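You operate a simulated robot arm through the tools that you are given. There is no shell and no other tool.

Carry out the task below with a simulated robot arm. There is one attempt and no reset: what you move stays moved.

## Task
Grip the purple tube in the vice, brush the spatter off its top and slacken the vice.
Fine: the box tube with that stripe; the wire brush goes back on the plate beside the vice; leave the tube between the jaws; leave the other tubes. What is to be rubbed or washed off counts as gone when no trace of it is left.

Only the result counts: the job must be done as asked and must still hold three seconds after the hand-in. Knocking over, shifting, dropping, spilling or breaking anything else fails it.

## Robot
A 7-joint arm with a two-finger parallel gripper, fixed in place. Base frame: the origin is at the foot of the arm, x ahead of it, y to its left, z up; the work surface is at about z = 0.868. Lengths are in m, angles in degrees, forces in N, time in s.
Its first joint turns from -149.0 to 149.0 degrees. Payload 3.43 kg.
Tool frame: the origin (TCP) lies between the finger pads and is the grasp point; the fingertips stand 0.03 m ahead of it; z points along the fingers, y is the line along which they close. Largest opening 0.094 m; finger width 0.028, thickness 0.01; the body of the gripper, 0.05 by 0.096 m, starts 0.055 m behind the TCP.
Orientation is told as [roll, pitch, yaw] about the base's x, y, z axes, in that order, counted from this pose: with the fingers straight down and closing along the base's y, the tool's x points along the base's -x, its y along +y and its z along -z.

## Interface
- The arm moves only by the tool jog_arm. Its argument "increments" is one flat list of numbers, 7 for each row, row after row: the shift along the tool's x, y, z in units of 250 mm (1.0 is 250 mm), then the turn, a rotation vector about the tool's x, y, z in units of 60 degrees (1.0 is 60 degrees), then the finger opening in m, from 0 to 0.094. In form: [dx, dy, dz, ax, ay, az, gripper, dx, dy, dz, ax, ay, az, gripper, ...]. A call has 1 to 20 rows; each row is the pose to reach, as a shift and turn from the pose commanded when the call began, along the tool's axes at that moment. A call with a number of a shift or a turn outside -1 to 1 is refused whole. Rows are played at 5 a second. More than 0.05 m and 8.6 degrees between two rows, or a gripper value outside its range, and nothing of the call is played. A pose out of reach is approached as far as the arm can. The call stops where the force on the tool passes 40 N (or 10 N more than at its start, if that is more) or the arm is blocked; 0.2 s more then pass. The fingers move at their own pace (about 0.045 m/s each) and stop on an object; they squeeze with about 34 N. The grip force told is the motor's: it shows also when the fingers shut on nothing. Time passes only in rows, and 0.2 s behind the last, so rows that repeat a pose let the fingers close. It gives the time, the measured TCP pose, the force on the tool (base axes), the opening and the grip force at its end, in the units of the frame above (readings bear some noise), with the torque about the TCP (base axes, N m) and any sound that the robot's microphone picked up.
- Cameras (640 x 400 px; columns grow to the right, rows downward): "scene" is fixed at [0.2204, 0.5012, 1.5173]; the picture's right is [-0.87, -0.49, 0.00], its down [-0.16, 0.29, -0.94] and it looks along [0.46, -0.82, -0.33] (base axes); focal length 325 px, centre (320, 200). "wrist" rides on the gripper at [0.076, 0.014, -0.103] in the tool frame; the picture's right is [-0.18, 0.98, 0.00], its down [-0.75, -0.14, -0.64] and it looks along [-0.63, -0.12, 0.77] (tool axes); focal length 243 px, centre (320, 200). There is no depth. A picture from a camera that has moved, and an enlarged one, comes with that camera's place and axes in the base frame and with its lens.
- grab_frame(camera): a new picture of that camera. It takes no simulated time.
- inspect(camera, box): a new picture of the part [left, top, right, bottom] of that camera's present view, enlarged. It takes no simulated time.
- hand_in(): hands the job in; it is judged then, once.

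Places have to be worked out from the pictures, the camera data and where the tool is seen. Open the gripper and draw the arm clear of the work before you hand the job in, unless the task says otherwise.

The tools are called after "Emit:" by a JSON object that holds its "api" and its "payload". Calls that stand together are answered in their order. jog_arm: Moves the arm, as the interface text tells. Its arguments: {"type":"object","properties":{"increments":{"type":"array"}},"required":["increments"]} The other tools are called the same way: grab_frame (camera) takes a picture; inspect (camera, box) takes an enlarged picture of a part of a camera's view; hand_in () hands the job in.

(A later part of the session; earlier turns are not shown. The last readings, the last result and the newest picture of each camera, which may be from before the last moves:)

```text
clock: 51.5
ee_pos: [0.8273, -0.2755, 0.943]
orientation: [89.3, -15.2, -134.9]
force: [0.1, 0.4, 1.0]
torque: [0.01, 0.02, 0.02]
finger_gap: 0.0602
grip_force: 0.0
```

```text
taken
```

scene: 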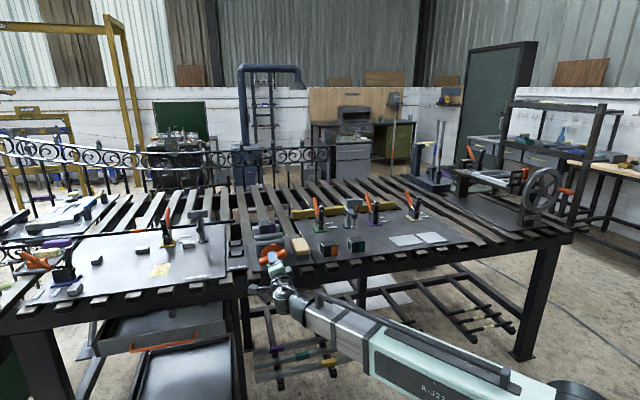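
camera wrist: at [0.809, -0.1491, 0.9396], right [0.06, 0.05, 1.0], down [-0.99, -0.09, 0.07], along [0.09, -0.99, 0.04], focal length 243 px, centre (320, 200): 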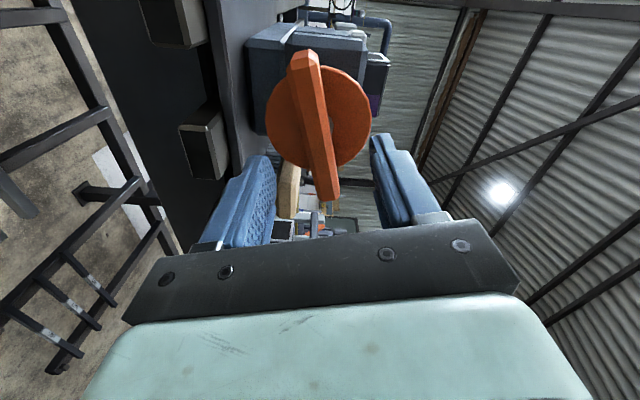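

I enlarge this side view of the knob and vice to judge the jaw position.

Emit:
{"api": "inspect", "payload": {"camera": "wrist", "box": [240, 10, 400, 110]}}

Emit:
{"api": "inspect", "payload": {"camera": "wrist", "box": [240, 30, 400, 210]}}

Emit:
{"api": "inspect", "payload": {"camera": "scene", "box": [245, 222, 285, 247]}}

```text
4.00 times, centred on (320, 60) of wrist
camera zoom: at [0.809, -0.1491, 0.9396], right [0.06, 0.05, 1.0], down [-0.99, -0.09, 0.07], along [0.09, -0.99, 0.04], focal length 970 px, centre (320, 760)
```

zoom: 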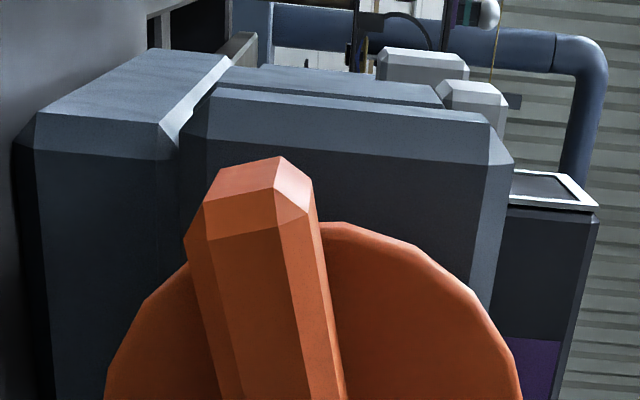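

```text
2.22 times, centred on (320, 120) of wrist
camera zoom: at [0.809, -0.1491, 0.9396], right [0.06, 0.05, 1.0], down [-0.99, -0.09, 0.07], along [0.09, -0.99, 0.04], focal length 539 px, centre (320, 378)
```

zoom: 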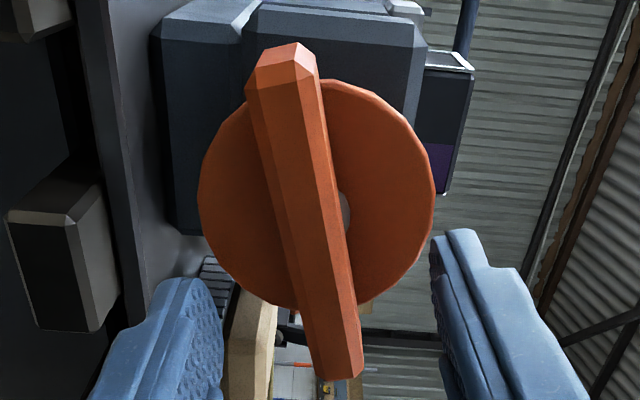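

```text
16.00 times, centred on (265, 234) of scene
camera zoom: at [0.2204, 0.5012, 1.5173], right [-0.87, -0.49, 0.0], down [-0.16, 0.29, -0.94], along [0.46, -0.82, -0.33], focal length 5205 px, centre (1200, -352)
```

zoom: 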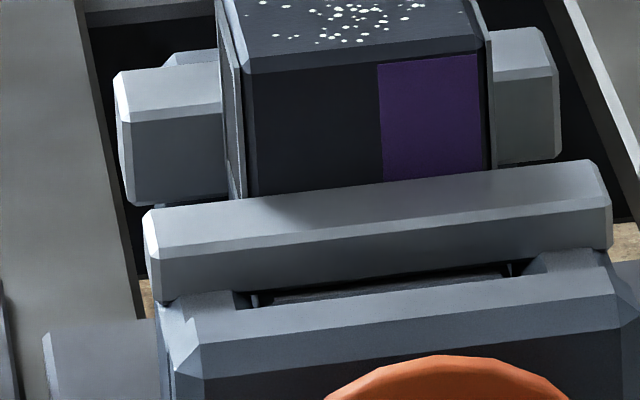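

The scene view doesn't resolve any jaw travel yet. I straighten the tool's small tilt, then I'll rotate it back for a long clockwise stroke on the fin's other side.

Emit:
{"api": "jog_arm", "payload": {"increments": [0, 0, 0, -0.006, -0.001, 0, 0.06, 0, 0, 0, -0.0129, -0.0016, 0, 0.06, 0, 0, 0, -0.0129, -0.0016, 0, 0.06]}}

Emit:
{"api": "jog_arm", "payload": {"increments": [0, 0, 0, 0, 0, -0.05, 0.06, 0, 0, 0, 0, 0, -0.15, 0.06, 0, 0, 0, 0, 0, -0.28, 0.06, 0, 0, 0, 0, 0, -0.42, 0.06, 0, 0, 0, 0, 0, -0.56, 0.06, 0, 0, 0, 0, 0, -0.7, 0.06, 0, 0, 0, 0, 0, -0.84, 0.06, 0, 0, 0, 0, 0, -0.95, 0.06, 0, 0, 0, 0, 0, -1.0, 0.06, 0, 0, 0, 0, 0, -1.0, 0.06]}}

Emit:
{"api": "jog_arm", "payload": {"increments": [0, 0, 0, 0, 0, -0.05, 0.06, 0, 0, 0, 0, 0, -0.15, 0.06, 0, 0, 0, 0, 0, -0.28, 0.06, 0, 0, 0, 0, 0, -0.42, 0.06, 0, 0, 0, 0, 0, -0.56, 0.06, 0, 0, 0, 0, 0, -0.7, 0.06, 0, 0, 0, 0, 0, -0.84, 0.06, 0, 0, 0, 0, 0, -0.95, 0.06, 0, 0, 0, 0, 0, -1.0, 0.06, 0, 0, 0, 0, 0, -1.0, 0.06]}}

```text
clock: 52.3
ee_pos: [0.827, -0.276, 0.9438]
orientation: [89.4, -15.2, -134.8]
force: [1.2, 0.0, 0.5]
torque: [0.01, 0.0, 0.01]
finger_gap: 0.0601
grip_force: 0.0
```

```text
clock: 54.5
ee_pos: [0.8276, -0.2766, 0.9438]
orientation: [93.0, -75.0, -137.7]
force: [0.9, 0.5, -0.6]
torque: [0.02, 0.0, 0.03]
finger_gap: 0.0601
grip_force: 0.1
```

```text
clock: 56.7
ee_pos: [0.8265, -0.2744, 0.9432]
orientation: [-91.1, -45.0, 45.8]
force: [0.2, 0.2, 0.4]
torque: [0.03, 0.07, 0.0]
finger_gap: 0.06
grip_force: 0.1
```

After leaving the wrist limit my tilt tweak shows as 0.8° upward, so I undo it, and then rotate the last -60° to line up with the fin (fin at 75°, tool at -105°).

Emit:
{"api": "jog_arm", "payload": {"increments": [0, 0, 0, -0.005, 0.005, 0, 0.06, 0, 0, 0, -0.0092, 0.0092, 0, 0.06, 0, 0, 0, -0.0092, 0.0092, 0, 0.06]}}

Emit:
{"api": "jog_arm", "payload": {"increments": [0, 0, 0, 0, 0, -0.05, 0.06, 0, 0, 0, 0, 0, -0.15, 0.06, 0, 0, 0, 0, 0, -0.28, 0.06, 0, 0, 0, 0, 0, -0.42, 0.06, 0, 0, 0, 0, 0, -0.56, 0.06, 0, 0, 0, 0, 0, -0.7, 0.06, 0, 0, 0, 0, 0, -0.84, 0.06, 0, 0, 0, 0, 0, -0.95, 0.06, 0, 0, 0, 0, 0, -1.0, 0.06, 0, 0, 0, 0, 0, -1.0, 0.06]}}

Emit:
{"api": "grab_frame", "payload": {"camera": "wrist"}}

Emit:
{"api": "inspect", "payload": {"camera": "wrist", "box": [240, 30, 400, 210]}}

```text
clock: 57.5
ee_pos: [0.8268, -0.2762, 0.9425]
orientation: [-90.1, -45.1, 45.1]
force: [-0.6, 0.1, 0.5]
torque: [0.0, -0.02, 0.0]
finger_gap: 0.0601
grip_force: 0.0
```

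```text
clock: 59.7
ee_pos: [0.8283, -0.2755, 0.9428]
orientation: [-90.0, 15.0, 45.1]
force: [0.3, 0.1, -0.3]
torque: [-0.01, 0.0, -0.03]
finger_gap: 0.06
grip_force: 0.0
```

```text
taken
camera wrist: at [0.6997, -0.259, 0.9499], right [-0.05, -0.05, -1.0], down [0.08, 0.99, -0.06], along [0.99, -0.09, -0.05], focal length 243 px, centre (320, 200)
```

wrist: 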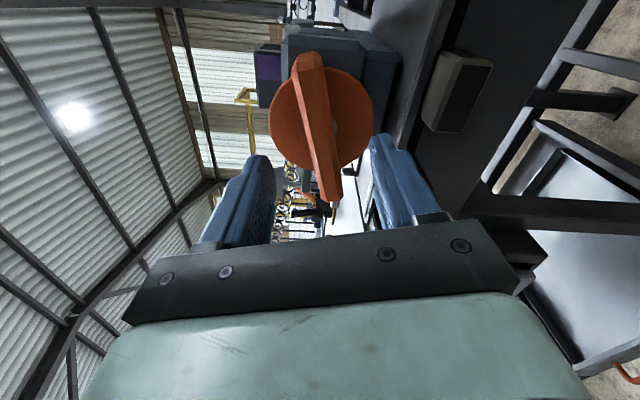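

```text
2.22 times, centred on (320, 120) of wrist
camera zoom: at [0.6997, -0.259, 0.9499], right [-0.05, -0.05, -1.0], down [0.08, 0.99, -0.06], along [0.99, -0.09, -0.05], focal length 539 px, centre (320, 378)
```

zoom: 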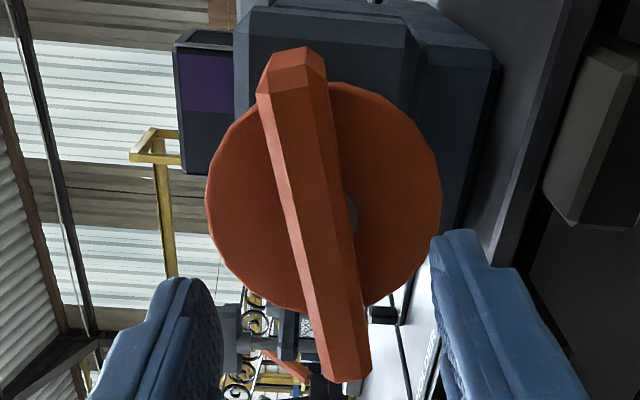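

The tool is level again and aligned with the fin; comparing the two opposite views the knob axis is ~1.5 mm below my tool axis. I correct that, advance and grip the fin.

Emit:
{"api": "jog_arm", "payload": {"increments": [-0.0016, 0.0058, 0.02, 0, 0, 0, 0.06, -0.0016, 0.0058, 0.06, 0, 0, 0, 0.06, -0.0016, 0.0058, 0.11, 0, 0, 0, 0.06, -0.0016, 0.0058, 0.15, 0, 0, 0, 0.06, -0.0016, 0.0058, 0.179, 0, 0, 0, 0.06, -0.0016, 0.0058, 0.179, 0, 0, 0, 0.045, -0.0016, 0.0058, 0.179, 0, 0, 0, 0.03, -0.0016, 0.0058, 0.179, 0, 0, 0, 0.015, -0.0016, 0.0058, 0.179, 0, 0, 0, 0.0, -0.0016, 0.0058, 0.179, 0, 0, 0, 0.0]}}

Emit:
{"api": "grab_frame", "payload": {"camera": "wrist"}}

```text
clock: 61.9
ee_pos: [0.8576, -0.3068, 0.9423]
orientation: [-89.9, 15.0, 45.1]
force: [2.9, -1.3, 8.5]
torque: [0.02, 0.03, 0.11]
finger_gap: 0.0223
grip_force: 44.3
```

```text
taken
camera wrist: at [0.731, -0.2906, 0.9486], right [-0.05, -0.05, -1.0], down [0.08, 0.99, -0.06], along [0.99, -0.09, -0.05], focal length 243 px, centre (320, 200)
```

wrist: 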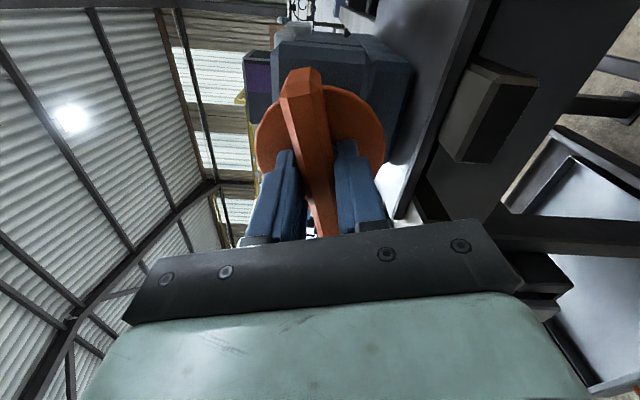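

Well centred (8 N). I turn clockwise 60° with this grip and check.

Emit:
{"api": "jog_arm", "payload": {"increments": [0, -0.0016, 0, 0, 0, 0.05, 0.0, 0, -0.0016, 0, 0, 0, 0.15, 0.0, 0, -0.0016, 0, 0, 0, 0.27, 0.0, 0, -0.0016, 0, 0, 0, 0.4, 0.0, 0, -0.0016, 0, 0, 0, 0.53, 0.0, 0, -0.0016, 0, 0, 0, 0.66, 0.0, 0, -0.0016, 0, 0, 0, 0.79, 0.0, 0, -0.0016, 0, 0, 0, 0.91, 0.0, 0, -0.0016, 0, 0, 0, 1.0, 0.0, 0, -0.0016, 0, 0, 0, 1.0, 0.0]}}

Emit:
{"api": "inspect", "payload": {"camera": "scene", "box": [245, 222, 285, 247]}}

Emit:
{"api": "grab_frame", "payload": {"camera": "wrist"}}

```text
clock: 64.1
ee_pos: [0.8591, -0.3085, 0.942]
orientation: [-89.8, -45.2, 45.0]
force: [4.2, -11.1, -7.0]
torque: [-0.36, -0.39, 0.53]
finger_gap: 0.0226
grip_force: 44.9
```

```text
16.00 times, centred on (265, 234) of scene
camera zoom: at [0.2204, 0.5012, 1.5173], right [-0.87, -0.49, 0.0], down [-0.16, 0.29, -0.94], along [0.46, -0.82, -0.33], focal length 5205 px, centre (1200, -352)
```

zoom: 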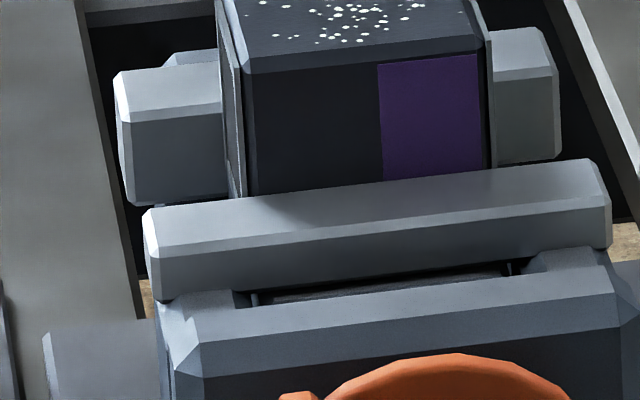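

```text
taken
camera wrist: at [0.7554, -0.2669, 0.8782], right [0.58, 0.59, -0.56], down [-0.15, 0.76, 0.64], along [0.8, -0.29, 0.53], focal length 243 px, centre (320, 200)
```

wrist: 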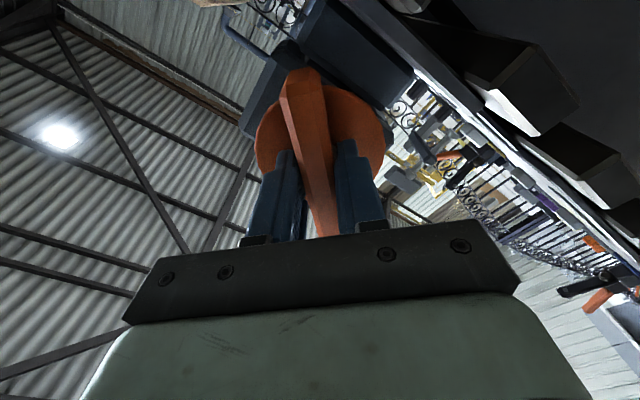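

A steady ~11 N pull along +b while turning clockwise and a slight inward shift of the knob show the screw advancing (closing) with a fine pitch. I continue clockwise 60°, following slightly inward.

Emit:
{"api": "jog_arm", "payload": {"increments": [0, 0, 0.001, 0, 0, 0.05, 0.0, 0, 0, 0.001, 0, 0, 0.15, 0.0, 0, 0, 0.002, 0, 0, 0.27, 0.0, 0, 0, 0.002, 0, 0, 0.4, 0.0, 0, 0, 0.003, 0, 0, 0.53, 0.0, 0, 0, 0.003, 0, 0, 0.66, 0.0, 0, 0, 0.004, 0, 0, 0.79, 0.0, 0, 0, 0.004, 0, 0, 0.91, 0.0, 0, 0, 0.004, 0, 0, 1.0, 0.0, 0, 0, 0.004, 0, 0, 1.0, 0.0]}}

Emit:
{"api": "inspect", "payload": {"camera": "scene", "box": [245, 222, 285, 247]}}

```text
clock: 66.3
ee_pos: [0.8592, -0.3085, 0.9415]
orientation: [89.7, -74.8, -134.5]
force: [5.0, -3.3, -13.0]
torque: [-0.44, -0.44, -0.2]
finger_gap: 0.0224
grip_force: 45.1
```

```text
16.00 times, centred on (265, 234) of scene
camera zoom: at [0.2204, 0.5012, 1.5173], right [-0.87, -0.49, 0.0], down [-0.16, 0.29, -0.94], along [0.46, -0.82, -0.33], focal length 5205 px, centre (1200, -352)
```

zoom: 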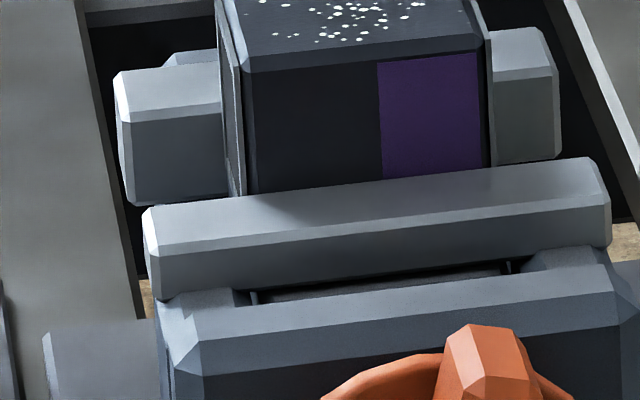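

The front jaw is clearly creeping back (about 2–3 mm after 195°). I continue this stroke by another 53°.

Emit:
{"api": "jog_arm", "payload": {"increments": [0, 0, 0.001, 0, 0, 0.05, 0.0, 0, 0, 0.001, 0, 0, 0.15, 0.0, 0, 0, 0.002, 0, 0, 0.27, 0.0, 0, 0, 0.002, 0, 0, 0.4, 0.0, 0, 0, 0.003, 0, 0, 0.53, 0.0, 0, 0, 0.003, 0, 0, 0.66, 0.0, 0, 0, 0.004, 0, 0, 0.78, 0.0, 0, 0, 0.004, 0, 0, 0.86, 0.0, 0, 0, 0.004, 0, 0, 0.88, 0.0, 0, 0, 0.004, 0, 0, 0.88, 0.0]}}

Emit:
{"api": "inspect", "payload": {"camera": "scene", "box": [245, 222, 285, 247]}}

```text
clock: 68.5
ee_pos: [0.8603, -0.3082, 0.9424]
orientation: [90.0, -22.1, -134.8]
force: [9.3, 4.8, -3.1]
torque: [-0.15, -0.09, -0.46]
finger_gap: 0.0225
grip_force: 44.7
```

```text
16.00 times, centred on (265, 234) of scene
camera zoom: at [0.2204, 0.5012, 1.5173], right [-0.87, -0.49, 0.0], down [-0.16, 0.29, -0.94], along [0.46, -0.82, -0.33], focal length 5205 px, centre (1200, -352)
```

zoom: 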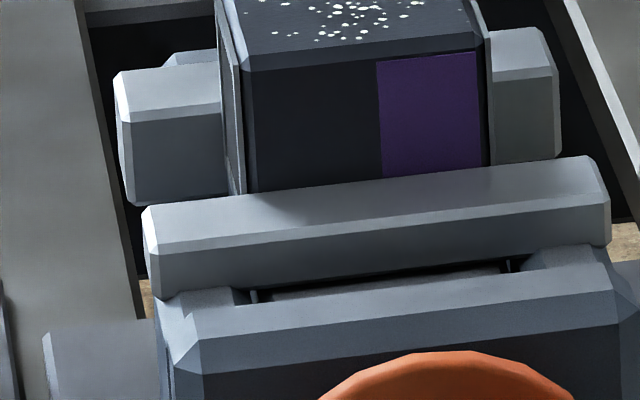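

Now ~250° turned and the tube is starting to move with the front jaw. I re-grip for another stroke: open, back off 36 mm and rotate the tool back by 180° in three parts.

Emit:
{"api": "jog_arm", "payload": {"increments": [0, 0, 0, 0, 0, 0, 0.03, 0, 0, 0, 0, 0, 0, 0.05, 0, 0, -0.03, 0, 0, 0, 0.06, 0, 0, -0.08, 0, 0, 0, 0.06, 0, 0, -0.125, 0, 0, 0, 0.06, 0, 0, -0.144, 0, 0, 0, 0.06, 0, 0, -0.144, 0, 0, -0.06, 0.06, 0, 0, -0.144, 0, 0, -0.18, 0.06, 0, 0, -0.144, 0, 0, -0.3, 0.06, 0, 0, -0.144, 0, 0, -0.42, 0.06, 0, 0, -0.144, 0, 0, -0.54, 0.06, 0, 0, -0.144, 0, 0, -0.66, 0.06, 0, 0, -0.144, 0, 0, -0.78, 0.06, 0, 0, -0.144, 0, 0, -0.9, 0.06, 0, 0, -0.144, 0, 0, -1.0, 0.06, 0, 0, -0.144, 0, 0, -1.0, 0.06]}}

Emit:
{"api": "jog_arm", "payload": {"increments": [0, 0, 0, 0, 0, -0.06, 0.06, 0, 0, 0, 0, 0, -0.18, 0.06, 0, 0, 0, 0, 0, -0.3, 0.06, 0, 0, 0, 0, 0, -0.42, 0.06, 0, 0, 0, 0, 0, -0.54, 0.06, 0, 0, 0, 0, 0, -0.66, 0.06, 0, 0, 0, 0, 0, -0.78, 0.06, 0, 0, 0, 0, 0, -0.9, 0.06, 0, 0, 0, 0, 0, -1.0, 0.06, 0, 0, 0, 0, 0, -1.0, 0.06]}}

Emit:
{"api": "jog_arm", "payload": {"increments": [0, 0, 0, 0, 0, -0.06, 0.06, 0, 0, 0, 0, 0, -0.18, 0.06, 0, 0, 0, 0, 0, -0.3, 0.06, 0, 0, 0, 0, 0, -0.42, 0.06, 0, 0, 0, 0, 0, -0.54, 0.06, 0, 0, 0, 0, 0, -0.66, 0.06, 0, 0, 0, 0, 0, -0.78, 0.06, 0, 0, 0, 0, 0, -0.9, 0.06, 0, 0, 0, 0, 0, -1.0, 0.06, 0, 0, 0, 0, 0, -1.0, 0.06]}}

Emit:
{"api": "grab_frame", "payload": {"camera": "wrist"}}

Emit:
{"api": "inspect", "payload": {"camera": "wrist", "box": [240, 30, 400, 210]}}

```text
clock: 71.9
ee_pos: [0.8342, -0.2835, 0.9425]
orientation: [89.9, -82.2, -134.7]
force: [-0.1, -0.1, 0.3]
torque: [-0.01, 0.01, 0.01]
finger_gap: 0.06
grip_force: 0.0
```

```text
clock: 74.1
ee_pos: [0.8342, -0.2839, 0.942]
orientation: [-89.9, -37.8, 45.1]
force: [0.1, 0.1, 0.2]
torque: [0.0, 0.0, 0.02]
finger_gap: 0.0599
grip_force: 0.1
```

```text
clock: 76.3
ee_pos: [0.8346, -0.2835, 0.9426]
orientation: [-90.0, 22.4, 45.0]
force: [1.0, 0.2, 0.4]
torque: [0.01, 0.03, 0.04]
finger_gap: 0.0601
grip_force: 0.0
```

```text
taken
camera wrist: at [0.7083, -0.2654, 0.9586], right [-0.14, -0.14, -0.98], down [0.07, 0.99, -0.15], along [0.99, -0.1, -0.13], focal length 243 px, centre (320, 200)
```

wrist: 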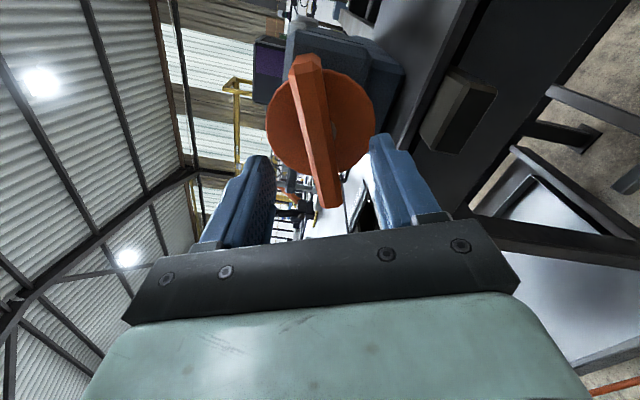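

```text
2.22 times, centred on (320, 120) of wrist
camera zoom: at [0.7083, -0.2654, 0.9586], right [-0.14, -0.14, -0.98], down [0.07, 0.99, -0.15], along [0.99, -0.1, -0.13], focal length 539 px, centre (320, 378)
```

zoom: 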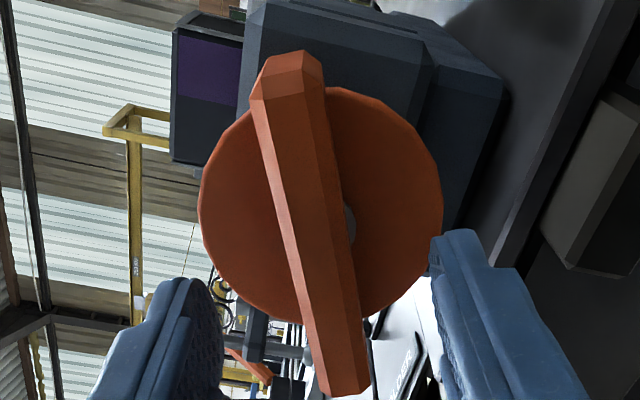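

Aligned with the fin again. I advance, close and turn clockwise 60°, then another 60°, watching the force.

Emit:
{"api": "jog_arm", "payload": {"increments": [0, 0, 0.03, 0, 0, 0, 0.06, 0, 0, 0.08, 0, 0, 0, 0.06, 0, 0, 0.13, 0, 0, 0, 0.06, 0, 0, 0.154, 0, 0, 0, 0.06, 0, 0, 0.154, 0, 0, 0, 0.045, 0, 0, 0.154, 0, 0, 0, 0.03, 0, 0, 0.154, 0, 0, 0, 0.015, 0, 0, 0.154, 0, 0, 0, 0.0, 0, 0, 0.154, 0, 0, 0, 0.0]}}

Emit:
{"api": "jog_arm", "payload": {"increments": [0, 0, 0.001, 0, 0, 0.05, 0.0, 0, 0, 0.001, 0, 0, 0.15, 0.0, 0, 0, 0.002, 0, 0, 0.27, 0.0, 0, 0, 0.002, 0, 0, 0.4, 0.0, 0, 0, 0.003, 0, 0, 0.53, 0.0, 0, 0, 0.003, 0, 0, 0.66, 0.0, 0, 0, 0.004, 0, 0, 0.79, 0.0, 0, 0, 0.004, 0, 0, 0.91, 0.0, 0, 0, 0.004, 0, 0, 1.0, 0.0, 0, 0, 0.004, 0, 0, 1.0, 0.0]}}

Emit:
{"api": "inspect", "payload": {"camera": "scene", "box": [245, 222, 285, 247]}}

```text
clock: 78.3
ee_pos: [0.8622, -0.3103, 0.9431]
orientation: [-89.9, 22.2, 45.1]
force: [-6.2, -1.8, -9.4]
torque: [0.06, 0.01, 0.19]
finger_gap: 0.0225
grip_force: 44.9
```

```text
clock: 80.5
ee_pos: [0.8636, -0.311, 0.9423]
orientation: [-89.9, -38.0, 45.1]
force: [-10.0, -3.3, -17.0]
torque: [-0.31, -0.25, 0.58]
finger_gap: 0.0223
grip_force: 44.8
```

```text
16.00 times, centred on (265, 234) of scene
camera zoom: at [0.2204, 0.5012, 1.5173], right [-0.87, -0.49, 0.0], down [-0.16, 0.29, -0.94], along [0.46, -0.82, -0.33], focal length 5205 px, centre (1200, -352)
```

zoom: 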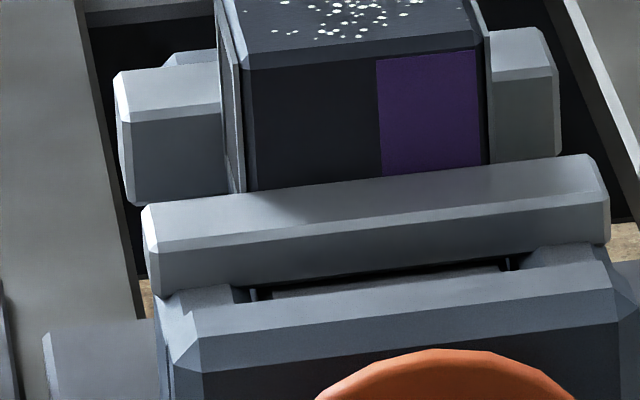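

Tube and jaw advance together. I continue clockwise through the rest of the stroke.

Emit:
{"api": "jog_arm", "payload": {"increments": [0.002, 0, 0.001, 0, 0, 0.05, 0.0, 0.004, 0, 0.001, 0, 0, 0.15, 0.0, 0.004, 0, 0.002, 0, 0, 0.27, 0.0, 0.004, 0, 0.002, 0, 0, 0.4, 0.0, 0.004, 0, 0.003, 0, 0, 0.53, 0.0, 0.004, 0, 0.003, 0, 0, 0.66, 0.0, 0.004, 0, 0.004, 0, 0, 0.79, 0.0, 0.004, 0, 0.004, 0, 0, 0.91, 0.0, 0.004, 0, 0.004, 0, 0, 1.0, 0.0, 0.004, 0, 0.004, 0, 0, 1.0, 0.0]}}

Emit:
{"api": "jog_arm", "payload": {"increments": [0, 0, 0.001, 0, 0, 0.05, 0.0, 0, 0, 0.001, 0, 0, 0.15, 0.0, 0, 0, 0.002, 0, 0, 0.27, 0.0, 0, 0, 0.002, 0, 0, 0.4, 0.0, 0, 0, 0.003, 0, 0, 0.53, 0.0, 0, 0, 0.003, 0, 0, 0.66, 0.0, 0, 0, 0.004, 0, 0, 0.79, 0.0, 0, 0, 0.004, 0, 0, 0.9, 0.0, 0, 0, 0.004, 0, 0, 0.96, 0.0, 0, 0, 0.004, 0, 0, 0.96, 0.0]}}

Emit:
{"api": "inspect", "payload": {"camera": "scene", "box": [245, 222, 285, 247]}}

```text
clock: 82.7
ee_pos: [0.8634, -0.3128, 0.9415]
orientation: [90.0, -82.1, -134.7]
force: [9.6, 11.9, 3.3]
torque: [-0.41, -0.4, -0.14]
finger_gap: 0.0226
grip_force: 45.1
```

```text
clock: 84.9
ee_pos: [0.8648, -0.313, 0.9423]
orientation: [90.1, -24.5, -134.8]
force: [19.4, 15.5, 14.6]
torque: [-0.18, -0.2, -0.66]
finger_gap: 0.0227
grip_force: 45.4
```

```text
16.00 times, centred on (265, 234) of scene
camera zoom: at [0.2204, 0.5012, 1.5173], right [-0.87, -0.49, 0.0], down [-0.16, 0.29, -0.94], along [0.46, -0.82, -0.33], focal length 5205 px, centre (1200, -352)
```

zoom: 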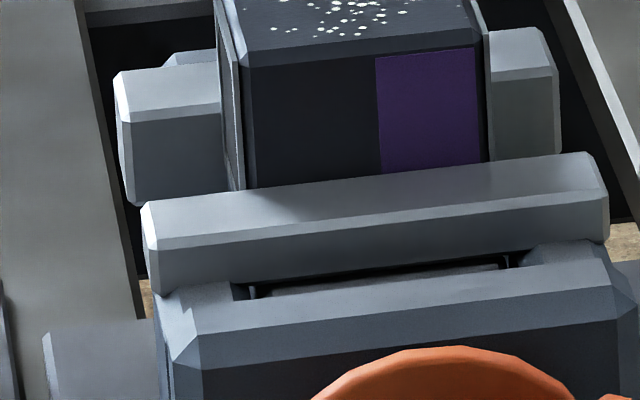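

425° turned, the tube has been pushed back ~5–6 mm. Another re-grip: open, back off, rotate back 180°, with a sub-millimetre centring correction.

Emit:
{"api": "jog_arm", "payload": {"increments": [0.0019, 0.0035, 0, 0, 0, 0, 0.03, 0.0019, 0.0035, 0, 0, 0, 0, 0.05, 0.0019, 0.0035, -0.03, 0, 0, 0, 0.06, 0.0019, 0.0035, -0.08, 0, 0, 0, 0.06, 0.0019, 0.0035, -0.125, 0, 0, 0, 0.06, 0.0019, 0.0035, -0.144, 0, 0, 0, 0.06, 0.0019, 0.0035, -0.144, 0, 0, -0.06, 0.06, 0.0019, 0.0035, -0.144, 0, 0, -0.18, 0.06, 0.0019, 0.0035, -0.144, 0, 0, -0.3, 0.06, 0.0019, 0.0035, -0.144, 0, 0, -0.42, 0.06, 0.0019, 0.0035, -0.144, 0, 0, -0.54, 0.06, 0.0019, 0.0035, -0.144, 0, 0, -0.66, 0.06, 0.0019, 0.0035, -0.144, 0, 0, -0.78, 0.06, 0.0019, 0.0035, -0.144, 0, 0, -0.9, 0.06, 0.0019, 0.0035, -0.144, 0, 0, -1.0, 0.06, 0.0019, 0.0035, -0.144, 0, 0, -1.0, 0.06]}}

Emit:
{"api": "jog_arm", "payload": {"increments": [0, 0, 0, 0, 0, -0.06, 0.06, 0, 0, 0, 0, 0, -0.18, 0.06, 0, 0, 0, 0, 0, -0.3, 0.06, 0, 0, 0, 0, 0, -0.42, 0.06, 0, 0, 0, 0, 0, -0.54, 0.06, 0, 0, 0, 0, 0, -0.66, 0.06, 0, 0, 0, 0, 0, -0.78, 0.06, 0, 0, 0, 0, 0, -0.9, 0.06, 0, 0, 0, 0, 0, -1.0, 0.06, 0, 0, 0, 0, 0, -1.0, 0.06]}}

Emit:
{"api": "jog_arm", "payload": {"increments": [0, 0, 0, 0, 0, -0.06, 0.06, 0, 0, 0, 0, 0, -0.18, 0.06, 0, 0, 0, 0, 0, -0.3, 0.06, 0, 0, 0, 0, 0, -0.42, 0.06, 0, 0, 0, 0, 0, -0.54, 0.06, 0, 0, 0, 0, 0, -0.66, 0.06, 0, 0, 0, 0, 0, -0.78, 0.06, 0, 0, 0, 0, 0, -0.9, 0.06, 0, 0, 0, 0, 0, -1.0, 0.06, 0, 0, 0, 0, 0, -1.0, 0.06]}}

Emit:
{"api": "inspect", "payload": {"camera": "wrist", "box": [240, 30, 400, 210]}}

```text
clock: 88.3
ee_pos: [0.8387, -0.2879, 0.9426]
orientation: [89.8, -84.7, -134.6]
force: [0.4, 0.1, 0.4]
torque: [-0.06, 0.0, -0.02]
finger_gap: 0.0601
grip_force: 0.2
```

```text
clock: 90.5
ee_pos: [0.8387, -0.2877, 0.9408]
orientation: [-89.9, -35.3, 45.1]
force: [0.8, 0.2, -0.7]
torque: [-0.01, -0.01, -0.07]
finger_gap: 0.06
grip_force: 0.0
```

```text
clock: 92.7
ee_pos: [0.8382, -0.2878, 0.9426]
orientation: [-89.9, 24.6, 45.1]
force: [0.1, 0.9, -0.7]
torque: [0.02, 0.01, 0.01]
finger_gap: 0.06
grip_force: 0.1
```

```text
2.22 times, centred on (320, 120) of wrist
camera zoom: at [0.7127, -0.2687, 0.9616], right [-0.17, -0.17, -0.97], down [0.07, 0.98, -0.19], along [0.98, -0.1, -0.16], focal length 539 px, centre (320, 378)
```

zoom: 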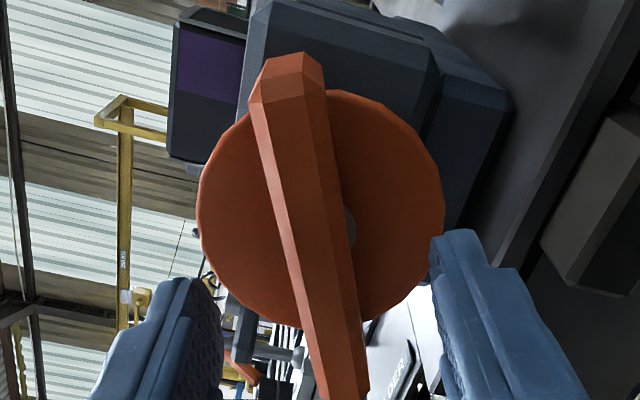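

Aligned. Advance, close, and turn on in smaller portions, watching for the jaw tightening.

Emit:
{"api": "jog_arm", "payload": {"increments": [0, 0, 0.03, 0, 0, 0, 0.06, 0, 0, 0.08, 0, 0, 0, 0.06, 0, 0, 0.13, 0, 0, 0, 0.06, 0, 0, 0.152, 0, 0, 0, 0.06, 0, 0, 0.152, 0, 0, 0, 0.045, 0, 0, 0.152, 0, 0, 0, 0.03, 0, 0, 0.152, 0, 0, 0, 0.015, 0, 0, 0.152, 0, 0, 0, 0.0, 0, 0, 0.152, 0, 0, 0, 0.0]}}

Emit:
{"api": "jog_arm", "payload": {"increments": [0, 0, 0.001, 0, 0, 0.05, 0.0, 0, 0, 0.001, 0, 0, 0.15, 0.0, 0, 0, 0.002, 0, 0, 0.27, 0.0, 0, 0, 0.002, 0, 0, 0.4, 0.0, 0, 0, 0.003, 0, 0, 0.53, 0.0, 0, 0, 0.003, 0, 0, 0.66, 0.0, 0, 0, 0.004, 0, 0, 0.79, 0.0, 0, 0, 0.004, 0, 0, 0.91, 0.0, 0, 0, 0.004, 0, 0, 1.0, 0.0, 0, 0, 0.004, 0, 0, 1.0, 0.0]}}

Emit:
{"api": "inspect", "payload": {"camera": "scene", "box": [245, 222, 285, 247]}}

```text
clock: 94.7
ee_pos: [0.8651, -0.314, 0.9427]
orientation: [-90.0, 24.6, 45.0]
force: [-0.3, -0.7, 1.0]
torque: [0.01, 0.07, 0.13]
finger_gap: 0.0224
grip_force: 45.3
```

```text
clock: 96.9
ee_pos: [0.8659, -0.3131, 0.9414]
orientation: [-89.9, -35.6, 45.2]
force: [-21.5, 13.7, -17.9]
torque: [-0.21, -0.15, 0.48]
finger_gap: 0.0223
grip_force: 45.0
```

```text
16.00 times, centred on (265, 234) of scene
camera zoom: at [0.2204, 0.5012, 1.5173], right [-0.87, -0.49, 0.0], down [-0.16, 0.29, -0.94], along [0.46, -0.82, -0.33], focal length 5205 px, centre (1200, -352)
```

zoom: 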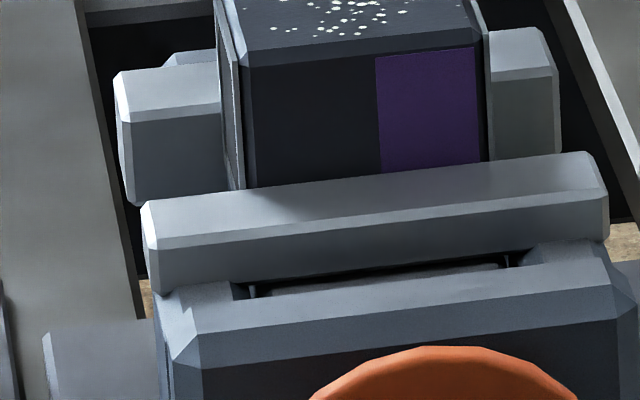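

Now the knob pushes back along -b (25 N) and the jaw did not advance further. I look at the fin in the fingers and the tube/jaw from the wrist.

Emit:
{"api": "grab_frame", "payload": {"camera": "wrist"}}

Emit:
{"api": "inspect", "payload": {"camera": "scene", "box": [230, 205, 330, 268]}}

```text
taken
camera wrist: at [0.7551, -0.2806, 0.8867], right [0.51, 0.51, -0.69], down [-0.08, 0.83, 0.55], along [0.86, -0.23, 0.46], focal length 243 px, centre (320, 200)
```

wrist: 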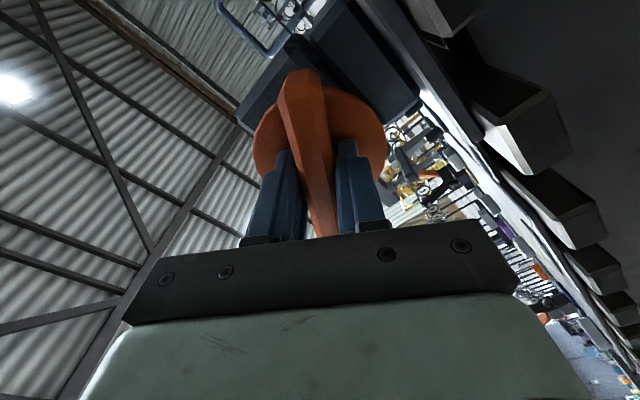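

```text
6.35 times, centred on (280, 236) of scene
camera zoom: at [0.2204, 0.5012, 1.5173], right [-0.87, -0.49, 0.0], down [-0.16, 0.29, -0.94], along [0.46, -0.82, -0.33], focal length 2065 px, centre (574, -32)
```

zoom: 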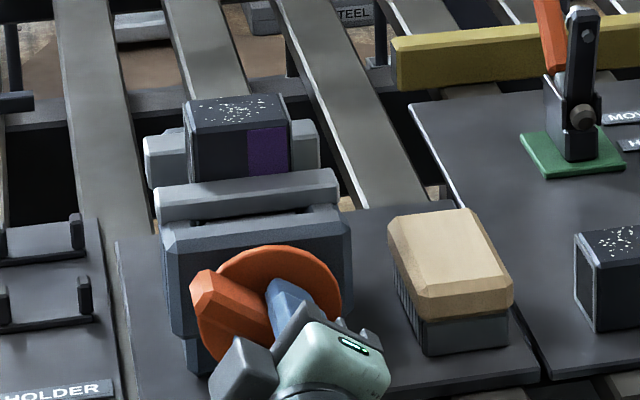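

The fin is still turning with the fingers; the -b push is likely my fingertips bearing on the disc. I ease back 1 mm and continue clockwise 60°.

Emit:
{"api": "jog_arm", "payload": {"increments": [0, 0, -0.004, 0, 0, 0.0, 0.0, 0, 0, -0.006, 0, 0, 0.08, 0.0, 0, 0, -0.006, 0, 0, 0.2, 0.0, 0, 0, -0.006, 0, 0, 0.33, 0.0, 0, 0, -0.006, 0, 0, 0.46, 0.0, 0, 0, -0.006, 0, 0, 0.59, 0.0, 0, 0, -0.006, 0, 0, 0.72, 0.0, 0, 0, -0.005, 0, 0, 0.85, 0.0, 0, 0, -0.005, 0, 0, 0.96, 0.0, 0, 0, -0.005, 0, 0, 1.0, 0.0, 0, 0, -0.005, 0, 0, 1.0, 0.0]}}

Emit:
{"api": "inspect", "payload": {"camera": "scene", "box": [245, 222, 285, 247]}}

Emit:
{"api": "inspect", "payload": {"camera": "scene", "box": [230, 205, 330, 268]}}

```text
clock: 99.3
ee_pos: [0.8654, -0.3143, 0.9418]
orientation: [89.4, -84.4, -134.1]
force: [6.3, -7.1, -11.2]
torque: [-0.55, -0.28, -0.11]
finger_gap: 0.0226
grip_force: 44.7
```

```text
16.00 times, centred on (265, 234) of scene
camera zoom: at [0.2204, 0.5012, 1.5173], right [-0.87, -0.49, 0.0], down [-0.16, 0.29, -0.94], along [0.46, -0.82, -0.33], focal length 5205 px, centre (1200, -352)
```

zoom: 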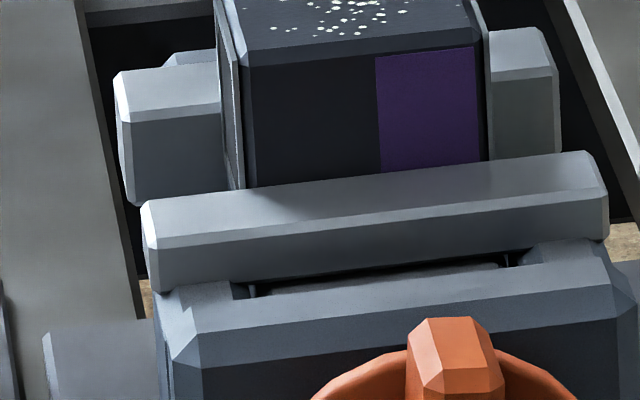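

```text
6.35 times, centred on (280, 236) of scene
camera zoom: at [0.2204, 0.5012, 1.5173], right [-0.87, -0.49, 0.0], down [-0.16, 0.29, -0.94], along [0.46, -0.82, -0.33], focal length 2065 px, centre (574, -32)
```

zoom: 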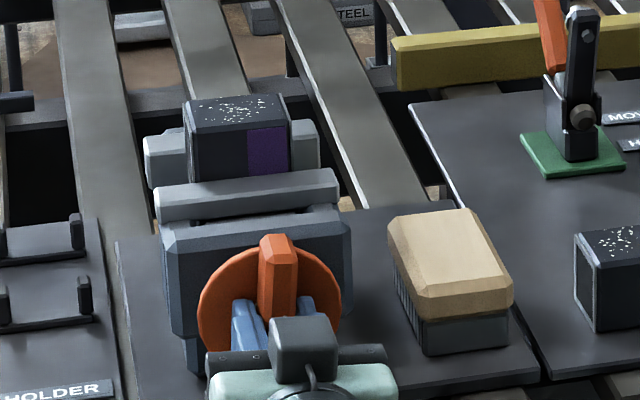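

A resisting torque about the screw axis appears (-0.19 N·m): the jaw is starting to bite. I continue clockwise in smaller steps.

Emit:
{"api": "jog_arm", "payload": {"increments": [0, 0, 0, 0, 0, 0.06, 0.0, 0, 0, 0, 0, 0, 0.16, 0.0, 0, 0, 0, 0, 0, 0.27, 0.0, 0, 0, 0, 0, 0, 0.38, 0.0, 0, 0, 0, 0, 0, 0.46, 0.0, 0, 0, 0, 0, 0, 0.5, 0.0, 0, 0, 0, 0, 0, 0.5, 0.0]}}

Emit:
{"api": "inspect", "payload": {"camera": "scene", "box": [245, 222, 285, 247]}}

Emit:
{"api": "grab_frame", "payload": {"camera": "wrist"}}

```text
clock: 100.9
ee_pos: [0.8668, -0.3137, 0.9416]
orientation: [89.9, -54.5, -134.7]
force: [21.0, -12.0, -0.2]
torque: [-0.68, -0.34, -0.57]
finger_gap: 0.0223
grip_force: 45.3
```

```text
16.00 times, centred on (265, 234) of scene
camera zoom: at [0.2204, 0.5012, 1.5173], right [-0.87, -0.49, 0.0], down [-0.16, 0.29, -0.94], along [0.46, -0.82, -0.33], focal length 5205 px, centre (1200, -352)
```

zoom: 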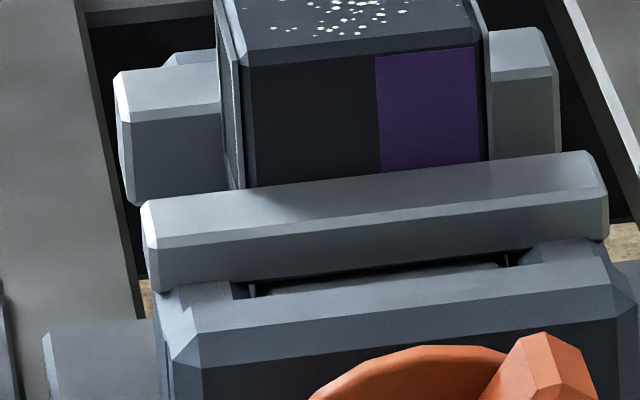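

```text
taken
camera wrist: at [0.8327, -0.2031, 0.8888], right [0.49, 0.49, 0.72], down [-0.84, 0.06, 0.53], along [0.22, -0.87, 0.44], focal length 243 px, centre (320, 200)
```

wrist: 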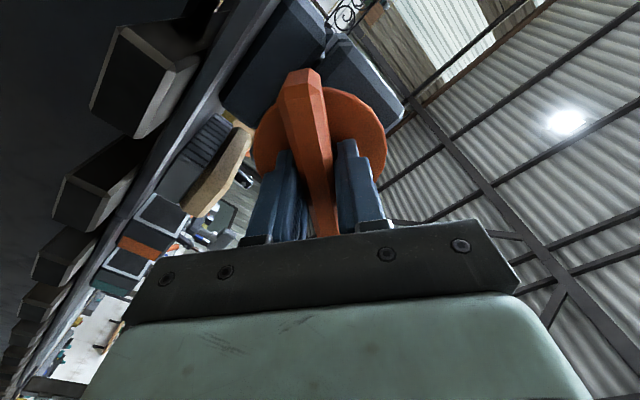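

I turn another 30° and compare the torque.

Emit:
{"api": "jog_arm", "payload": {"increments": [0, 0, 0.001, 0, 0, 0.06, 0.0, 0, 0, 0.002, 0, 0, 0.16, 0.0, 0, 0, 0.002, 0, 0, 0.27, 0.0, 0, 0, 0.002, 0, 0, 0.38, 0.0, 0, 0, 0.002, 0, 0, 0.46, 0.0, 0, 0, 0.002, 0, 0, 0.5, 0.0, 0, 0, 0.002, 0, 0, 0.5, 0.0]}}

Emit:
{"api": "inspect", "payload": {"camera": "scene", "box": [245, 222, 285, 247]}}

Emit:
{"api": "grab_frame", "payload": {"camera": "wrist"}}

```text
clock: 102.5
ee_pos: [0.8666, -0.3142, 0.942]
orientation: [90.1, -24.5, -134.9]
force: [21.6, -11.0, 12.1]
torque: [0.0, 0.4, 0.52]
finger_gap: 0.0223
grip_force: 45.4
```

```text
16.00 times, centred on (265, 234) of scene
camera zoom: at [0.2204, 0.5012, 1.5173], right [-0.87, -0.49, 0.0], down [-0.16, 0.29, -0.94], along [0.46, -0.82, -0.33], focal length 5205 px, centre (1200, -352)
```

zoom: 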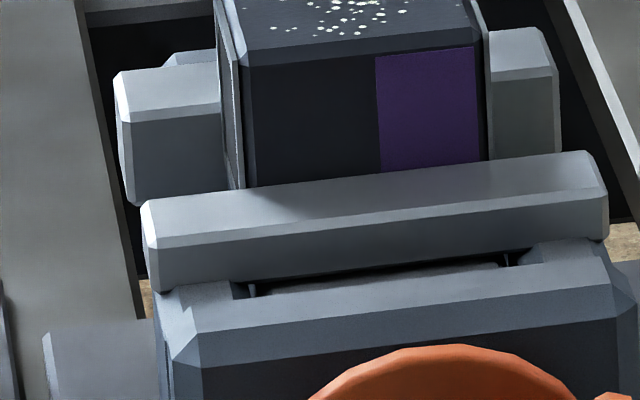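

```text
taken
camera wrist: at [0.8464, -0.1894, 0.924], right [0.17, 0.17, 0.97], down [-0.98, -0.08, 0.18], along [0.1, -0.98, 0.15], focal length 243 px, centre (320, 200)
```

wrist: 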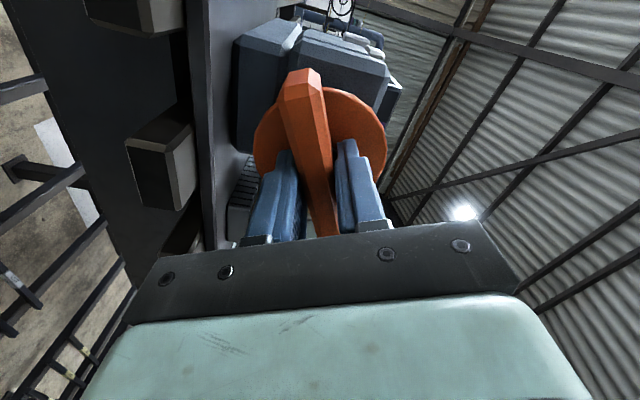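

Resistance grows slowly (-0.28 N·m) and ~605° are done; I'm not yet sure it is tight. I re-grip for one more stroke.

Emit:
{"api": "jog_arm", "payload": {"increments": [0, 0, 0, 0, 0, 0, 0.03, 0, 0, 0, 0, 0, 0, 0.05, 0, 0, -0.03, 0, 0, 0, 0.06, 0, 0, -0.08, 0, 0, 0, 0.06, 0, 0, -0.125, 0, 0, 0, 0.06, 0, 0, -0.144, 0, 0, 0, 0.06, 0, 0, -0.144, 0, 0, -0.06, 0.06, 0, 0, -0.144, 0, 0, -0.18, 0.06, 0, 0, -0.144, 0, 0, -0.3, 0.06, 0, 0, -0.144, 0, 0, -0.42, 0.06, 0, 0, -0.144, 0, 0, -0.54, 0.06, 0, 0, -0.144, 0, 0, -0.66, 0.06, 0, 0, -0.144, 0, 0, -0.78, 0.06, 0, 0, -0.144, 0, 0, -0.9, 0.06, 0, 0, -0.144, 0, 0, -1.0, 0.06, 0, 0, -0.144, 0, 0, -1.0, 0.06]}}

Emit:
{"api": "grab_frame", "payload": {"camera": "wrist"}}

Emit:
{"api": "jog_arm", "payload": {"increments": [0, 0, 0, 0, 0, -0.06, 0.06, 0, 0, 0, 0, 0, -0.18, 0.06, 0, 0, 0, 0, 0, -0.3, 0.06, 0, 0, 0, 0, 0, -0.42, 0.06, 0, 0, 0, 0, 0, -0.54, 0.06, 0, 0, 0, 0, 0, -0.66, 0.06, 0, 0, 0, 0, 0, -0.78, 0.06, 0, 0, 0, 0, 0, -0.9, 0.06, 0, 0, 0, 0, 0, -1.0, 0.06, 0, 0, 0, 0, 0, -1.0, 0.06]}}

Emit:
{"api": "jog_arm", "payload": {"increments": [0, 0, 0, 0, 0, -0.06, 0.06, 0, 0, 0, 0, 0, -0.18, 0.06, 0, 0, 0, 0, 0, -0.3, 0.06, 0, 0, 0, 0, 0, -0.42, 0.06, 0, 0, 0, 0, 0, -0.54, 0.06, 0, 0, 0, 0, 0, -0.66, 0.06, 0, 0, 0, 0, 0, -0.78, 0.06, 0, 0, 0, 0, 0, -0.9, 0.06, 0, 0, 0, 0, 0, -1.0, 0.06, 0, 0, 0, 0, 0, -1.0, 0.06]}}

Emit:
{"api": "inspect", "payload": {"camera": "wrist", "box": [240, 30, 400, 210]}}

Emit:
{"api": "inspect", "payload": {"camera": "scene", "box": [230, 205, 330, 268]}}

```text
clock: 105.9
ee_pos: [0.8406, -0.2893, 0.941]
orientation: [89.8, -84.6, -134.7]
force: [0.2, -0.2, -0.3]
torque: [0.01, 0.04, 0.01]
finger_gap: 0.06
grip_force: 0.0
```

```text
taken
camera wrist: at [0.7827, -0.202, 0.8682], right [0.68, 0.68, 0.28], down [-0.6, 0.3, 0.74], along [0.42, -0.67, 0.62], focal length 243 px, centre (320, 200)
```

wrist: 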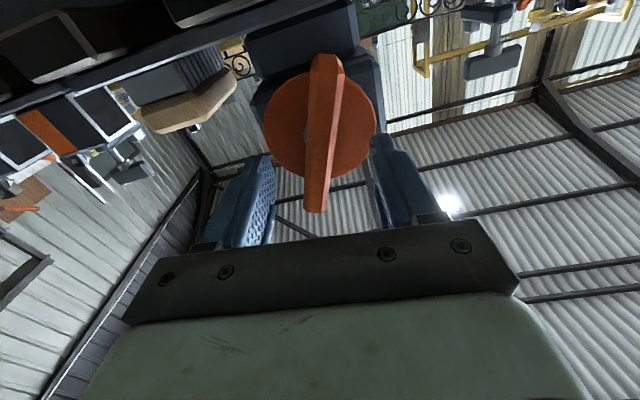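

```text
clock: 108.1
ee_pos: [0.8405, -0.289, 0.9416]
orientation: [-89.8, -35.2, 45.1]
force: [-0.2, 0.7, 0.7]
torque: [-0.03, 0.0, 0.01]
finger_gap: 0.0602
grip_force: 0.1
```

```text
clock: 110.3
ee_pos: [0.8405, -0.2898, 0.9413]
orientation: [-90.0, 24.6, 45.1]
force: [-0.8, 0.7, -0.1]
torque: [0.0, 0.0, -0.01]
finger_gap: 0.06
grip_force: 0.0
```

```text
2.22 times, centred on (320, 120) of wrist
camera zoom: at [0.7141, -0.2706, 0.9615], right [-0.17, -0.17, -0.97], down [0.07, 0.98, -0.19], along [0.98, -0.1, -0.16], focal length 539 px, centre (320, 378)
```

zoom: 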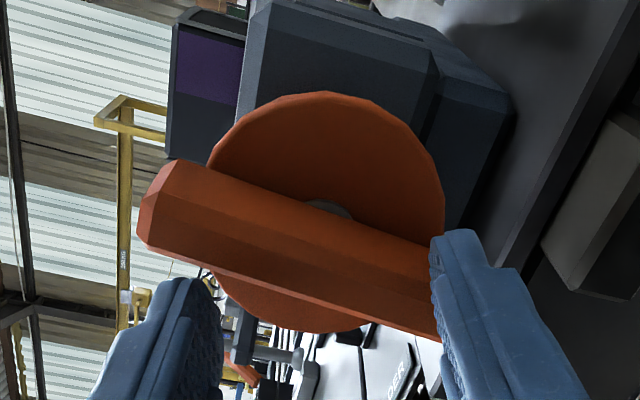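

```text
6.35 times, centred on (280, 236) of scene
camera zoom: at [0.2204, 0.5012, 1.5173], right [-0.87, -0.49, 0.0], down [-0.16, 0.29, -0.94], along [0.46, -0.82, -0.33], focal length 2065 px, centre (574, -32)
```

zoom: 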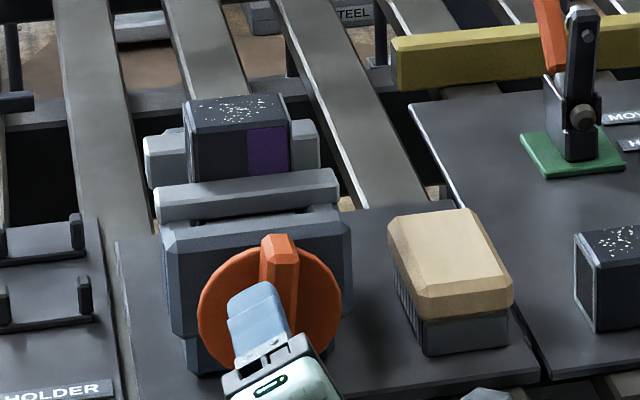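

Interesting: after release the knob sprang back to near vertical (about +10°), so the jaws are under elastic load and friction holds the rest. I check whether it is stationary by waiting and comparing.

Emit:
{"api": "inspect", "payload": {"camera": "scene", "box": [245, 225, 295, 256]}}

Emit:
{"api": "jog_arm", "payload": {"increments": [0, 0, 0, 0, 0, 0, 0.06, 0, 0, 0, 0, 0, 0, 0.06, 0, 0, 0, 0, 0, 0, 0.06, 0, 0, 0, 0, 0, 0, 0.06, 0, 0, 0, 0, 0, 0, 0.06, 0, 0, 0, 0, 0, 0, 0.06, 0, 0, 0, 0, 0, 0, 0.06, 0, 0, 0, 0, 0, 0, 0.06, 0, 0, 0, 0, 0, 0, 0.06, 0, 0, 0, 0, 0, 0, 0.06]}}

Emit:
{"api": "inspect", "payload": {"camera": "scene", "box": [245, 225, 295, 256]}}

Emit:
{"api": "inspect", "payload": {"camera": "wrist", "box": [240, 30, 400, 210]}}

```text
12.80 times, centred on (270, 240) of scene
camera zoom: at [0.2204, 0.5012, 1.5173], right [-0.87, -0.49, 0.0], down [-0.16, 0.29, -0.94], along [0.46, -0.82, -0.33], focal length 4164 px, centre (960, -318)
```

zoom: 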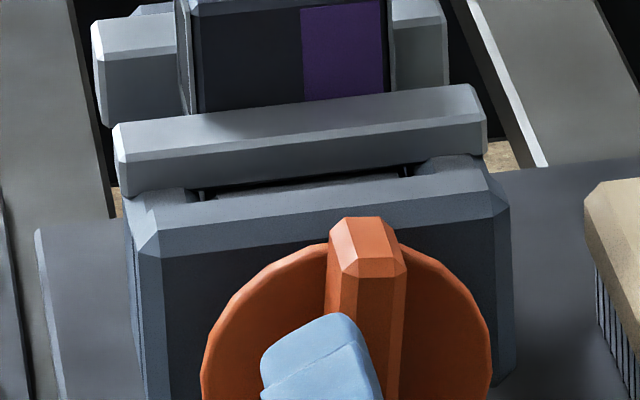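

```text
clock: 112.5
ee_pos: [0.8401, -0.2891, 0.941]
orientation: [-89.9, 24.6, 45.1]
force: [-0.2, -0.1, -0.5]
torque: [0.01, -0.01, -0.01]
finger_gap: 0.06
grip_force: 0.0
```

```text
12.80 times, centred on (270, 240) of scene
camera zoom: at [0.2204, 0.5012, 1.5173], right [-0.87, -0.49, 0.0], down [-0.16, 0.29, -0.94], along [0.46, -0.82, -0.33], focal length 4164 px, centre (960, -318)
```

zoom: 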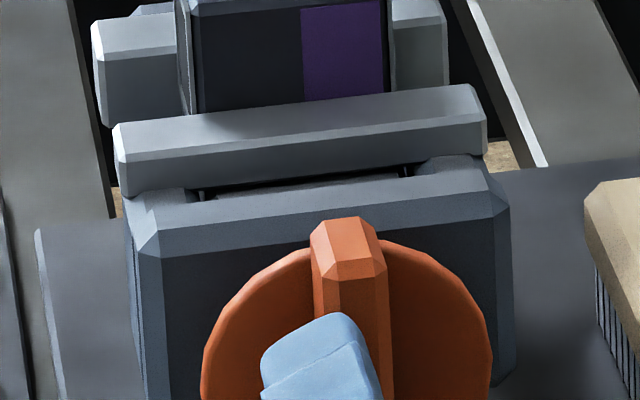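

```text
2.22 times, centred on (320, 120) of wrist
camera zoom: at [0.7141, -0.2706, 0.9614], right [-0.17, -0.17, -0.97], down [0.07, 0.98, -0.18], along [0.98, -0.1, -0.15], focal length 539 px, centre (320, 378)
```

zoom: 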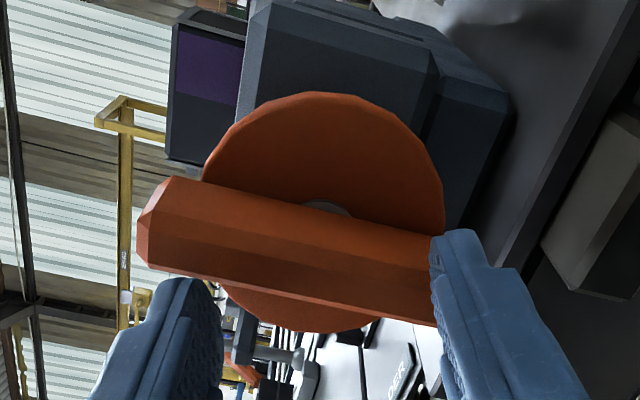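

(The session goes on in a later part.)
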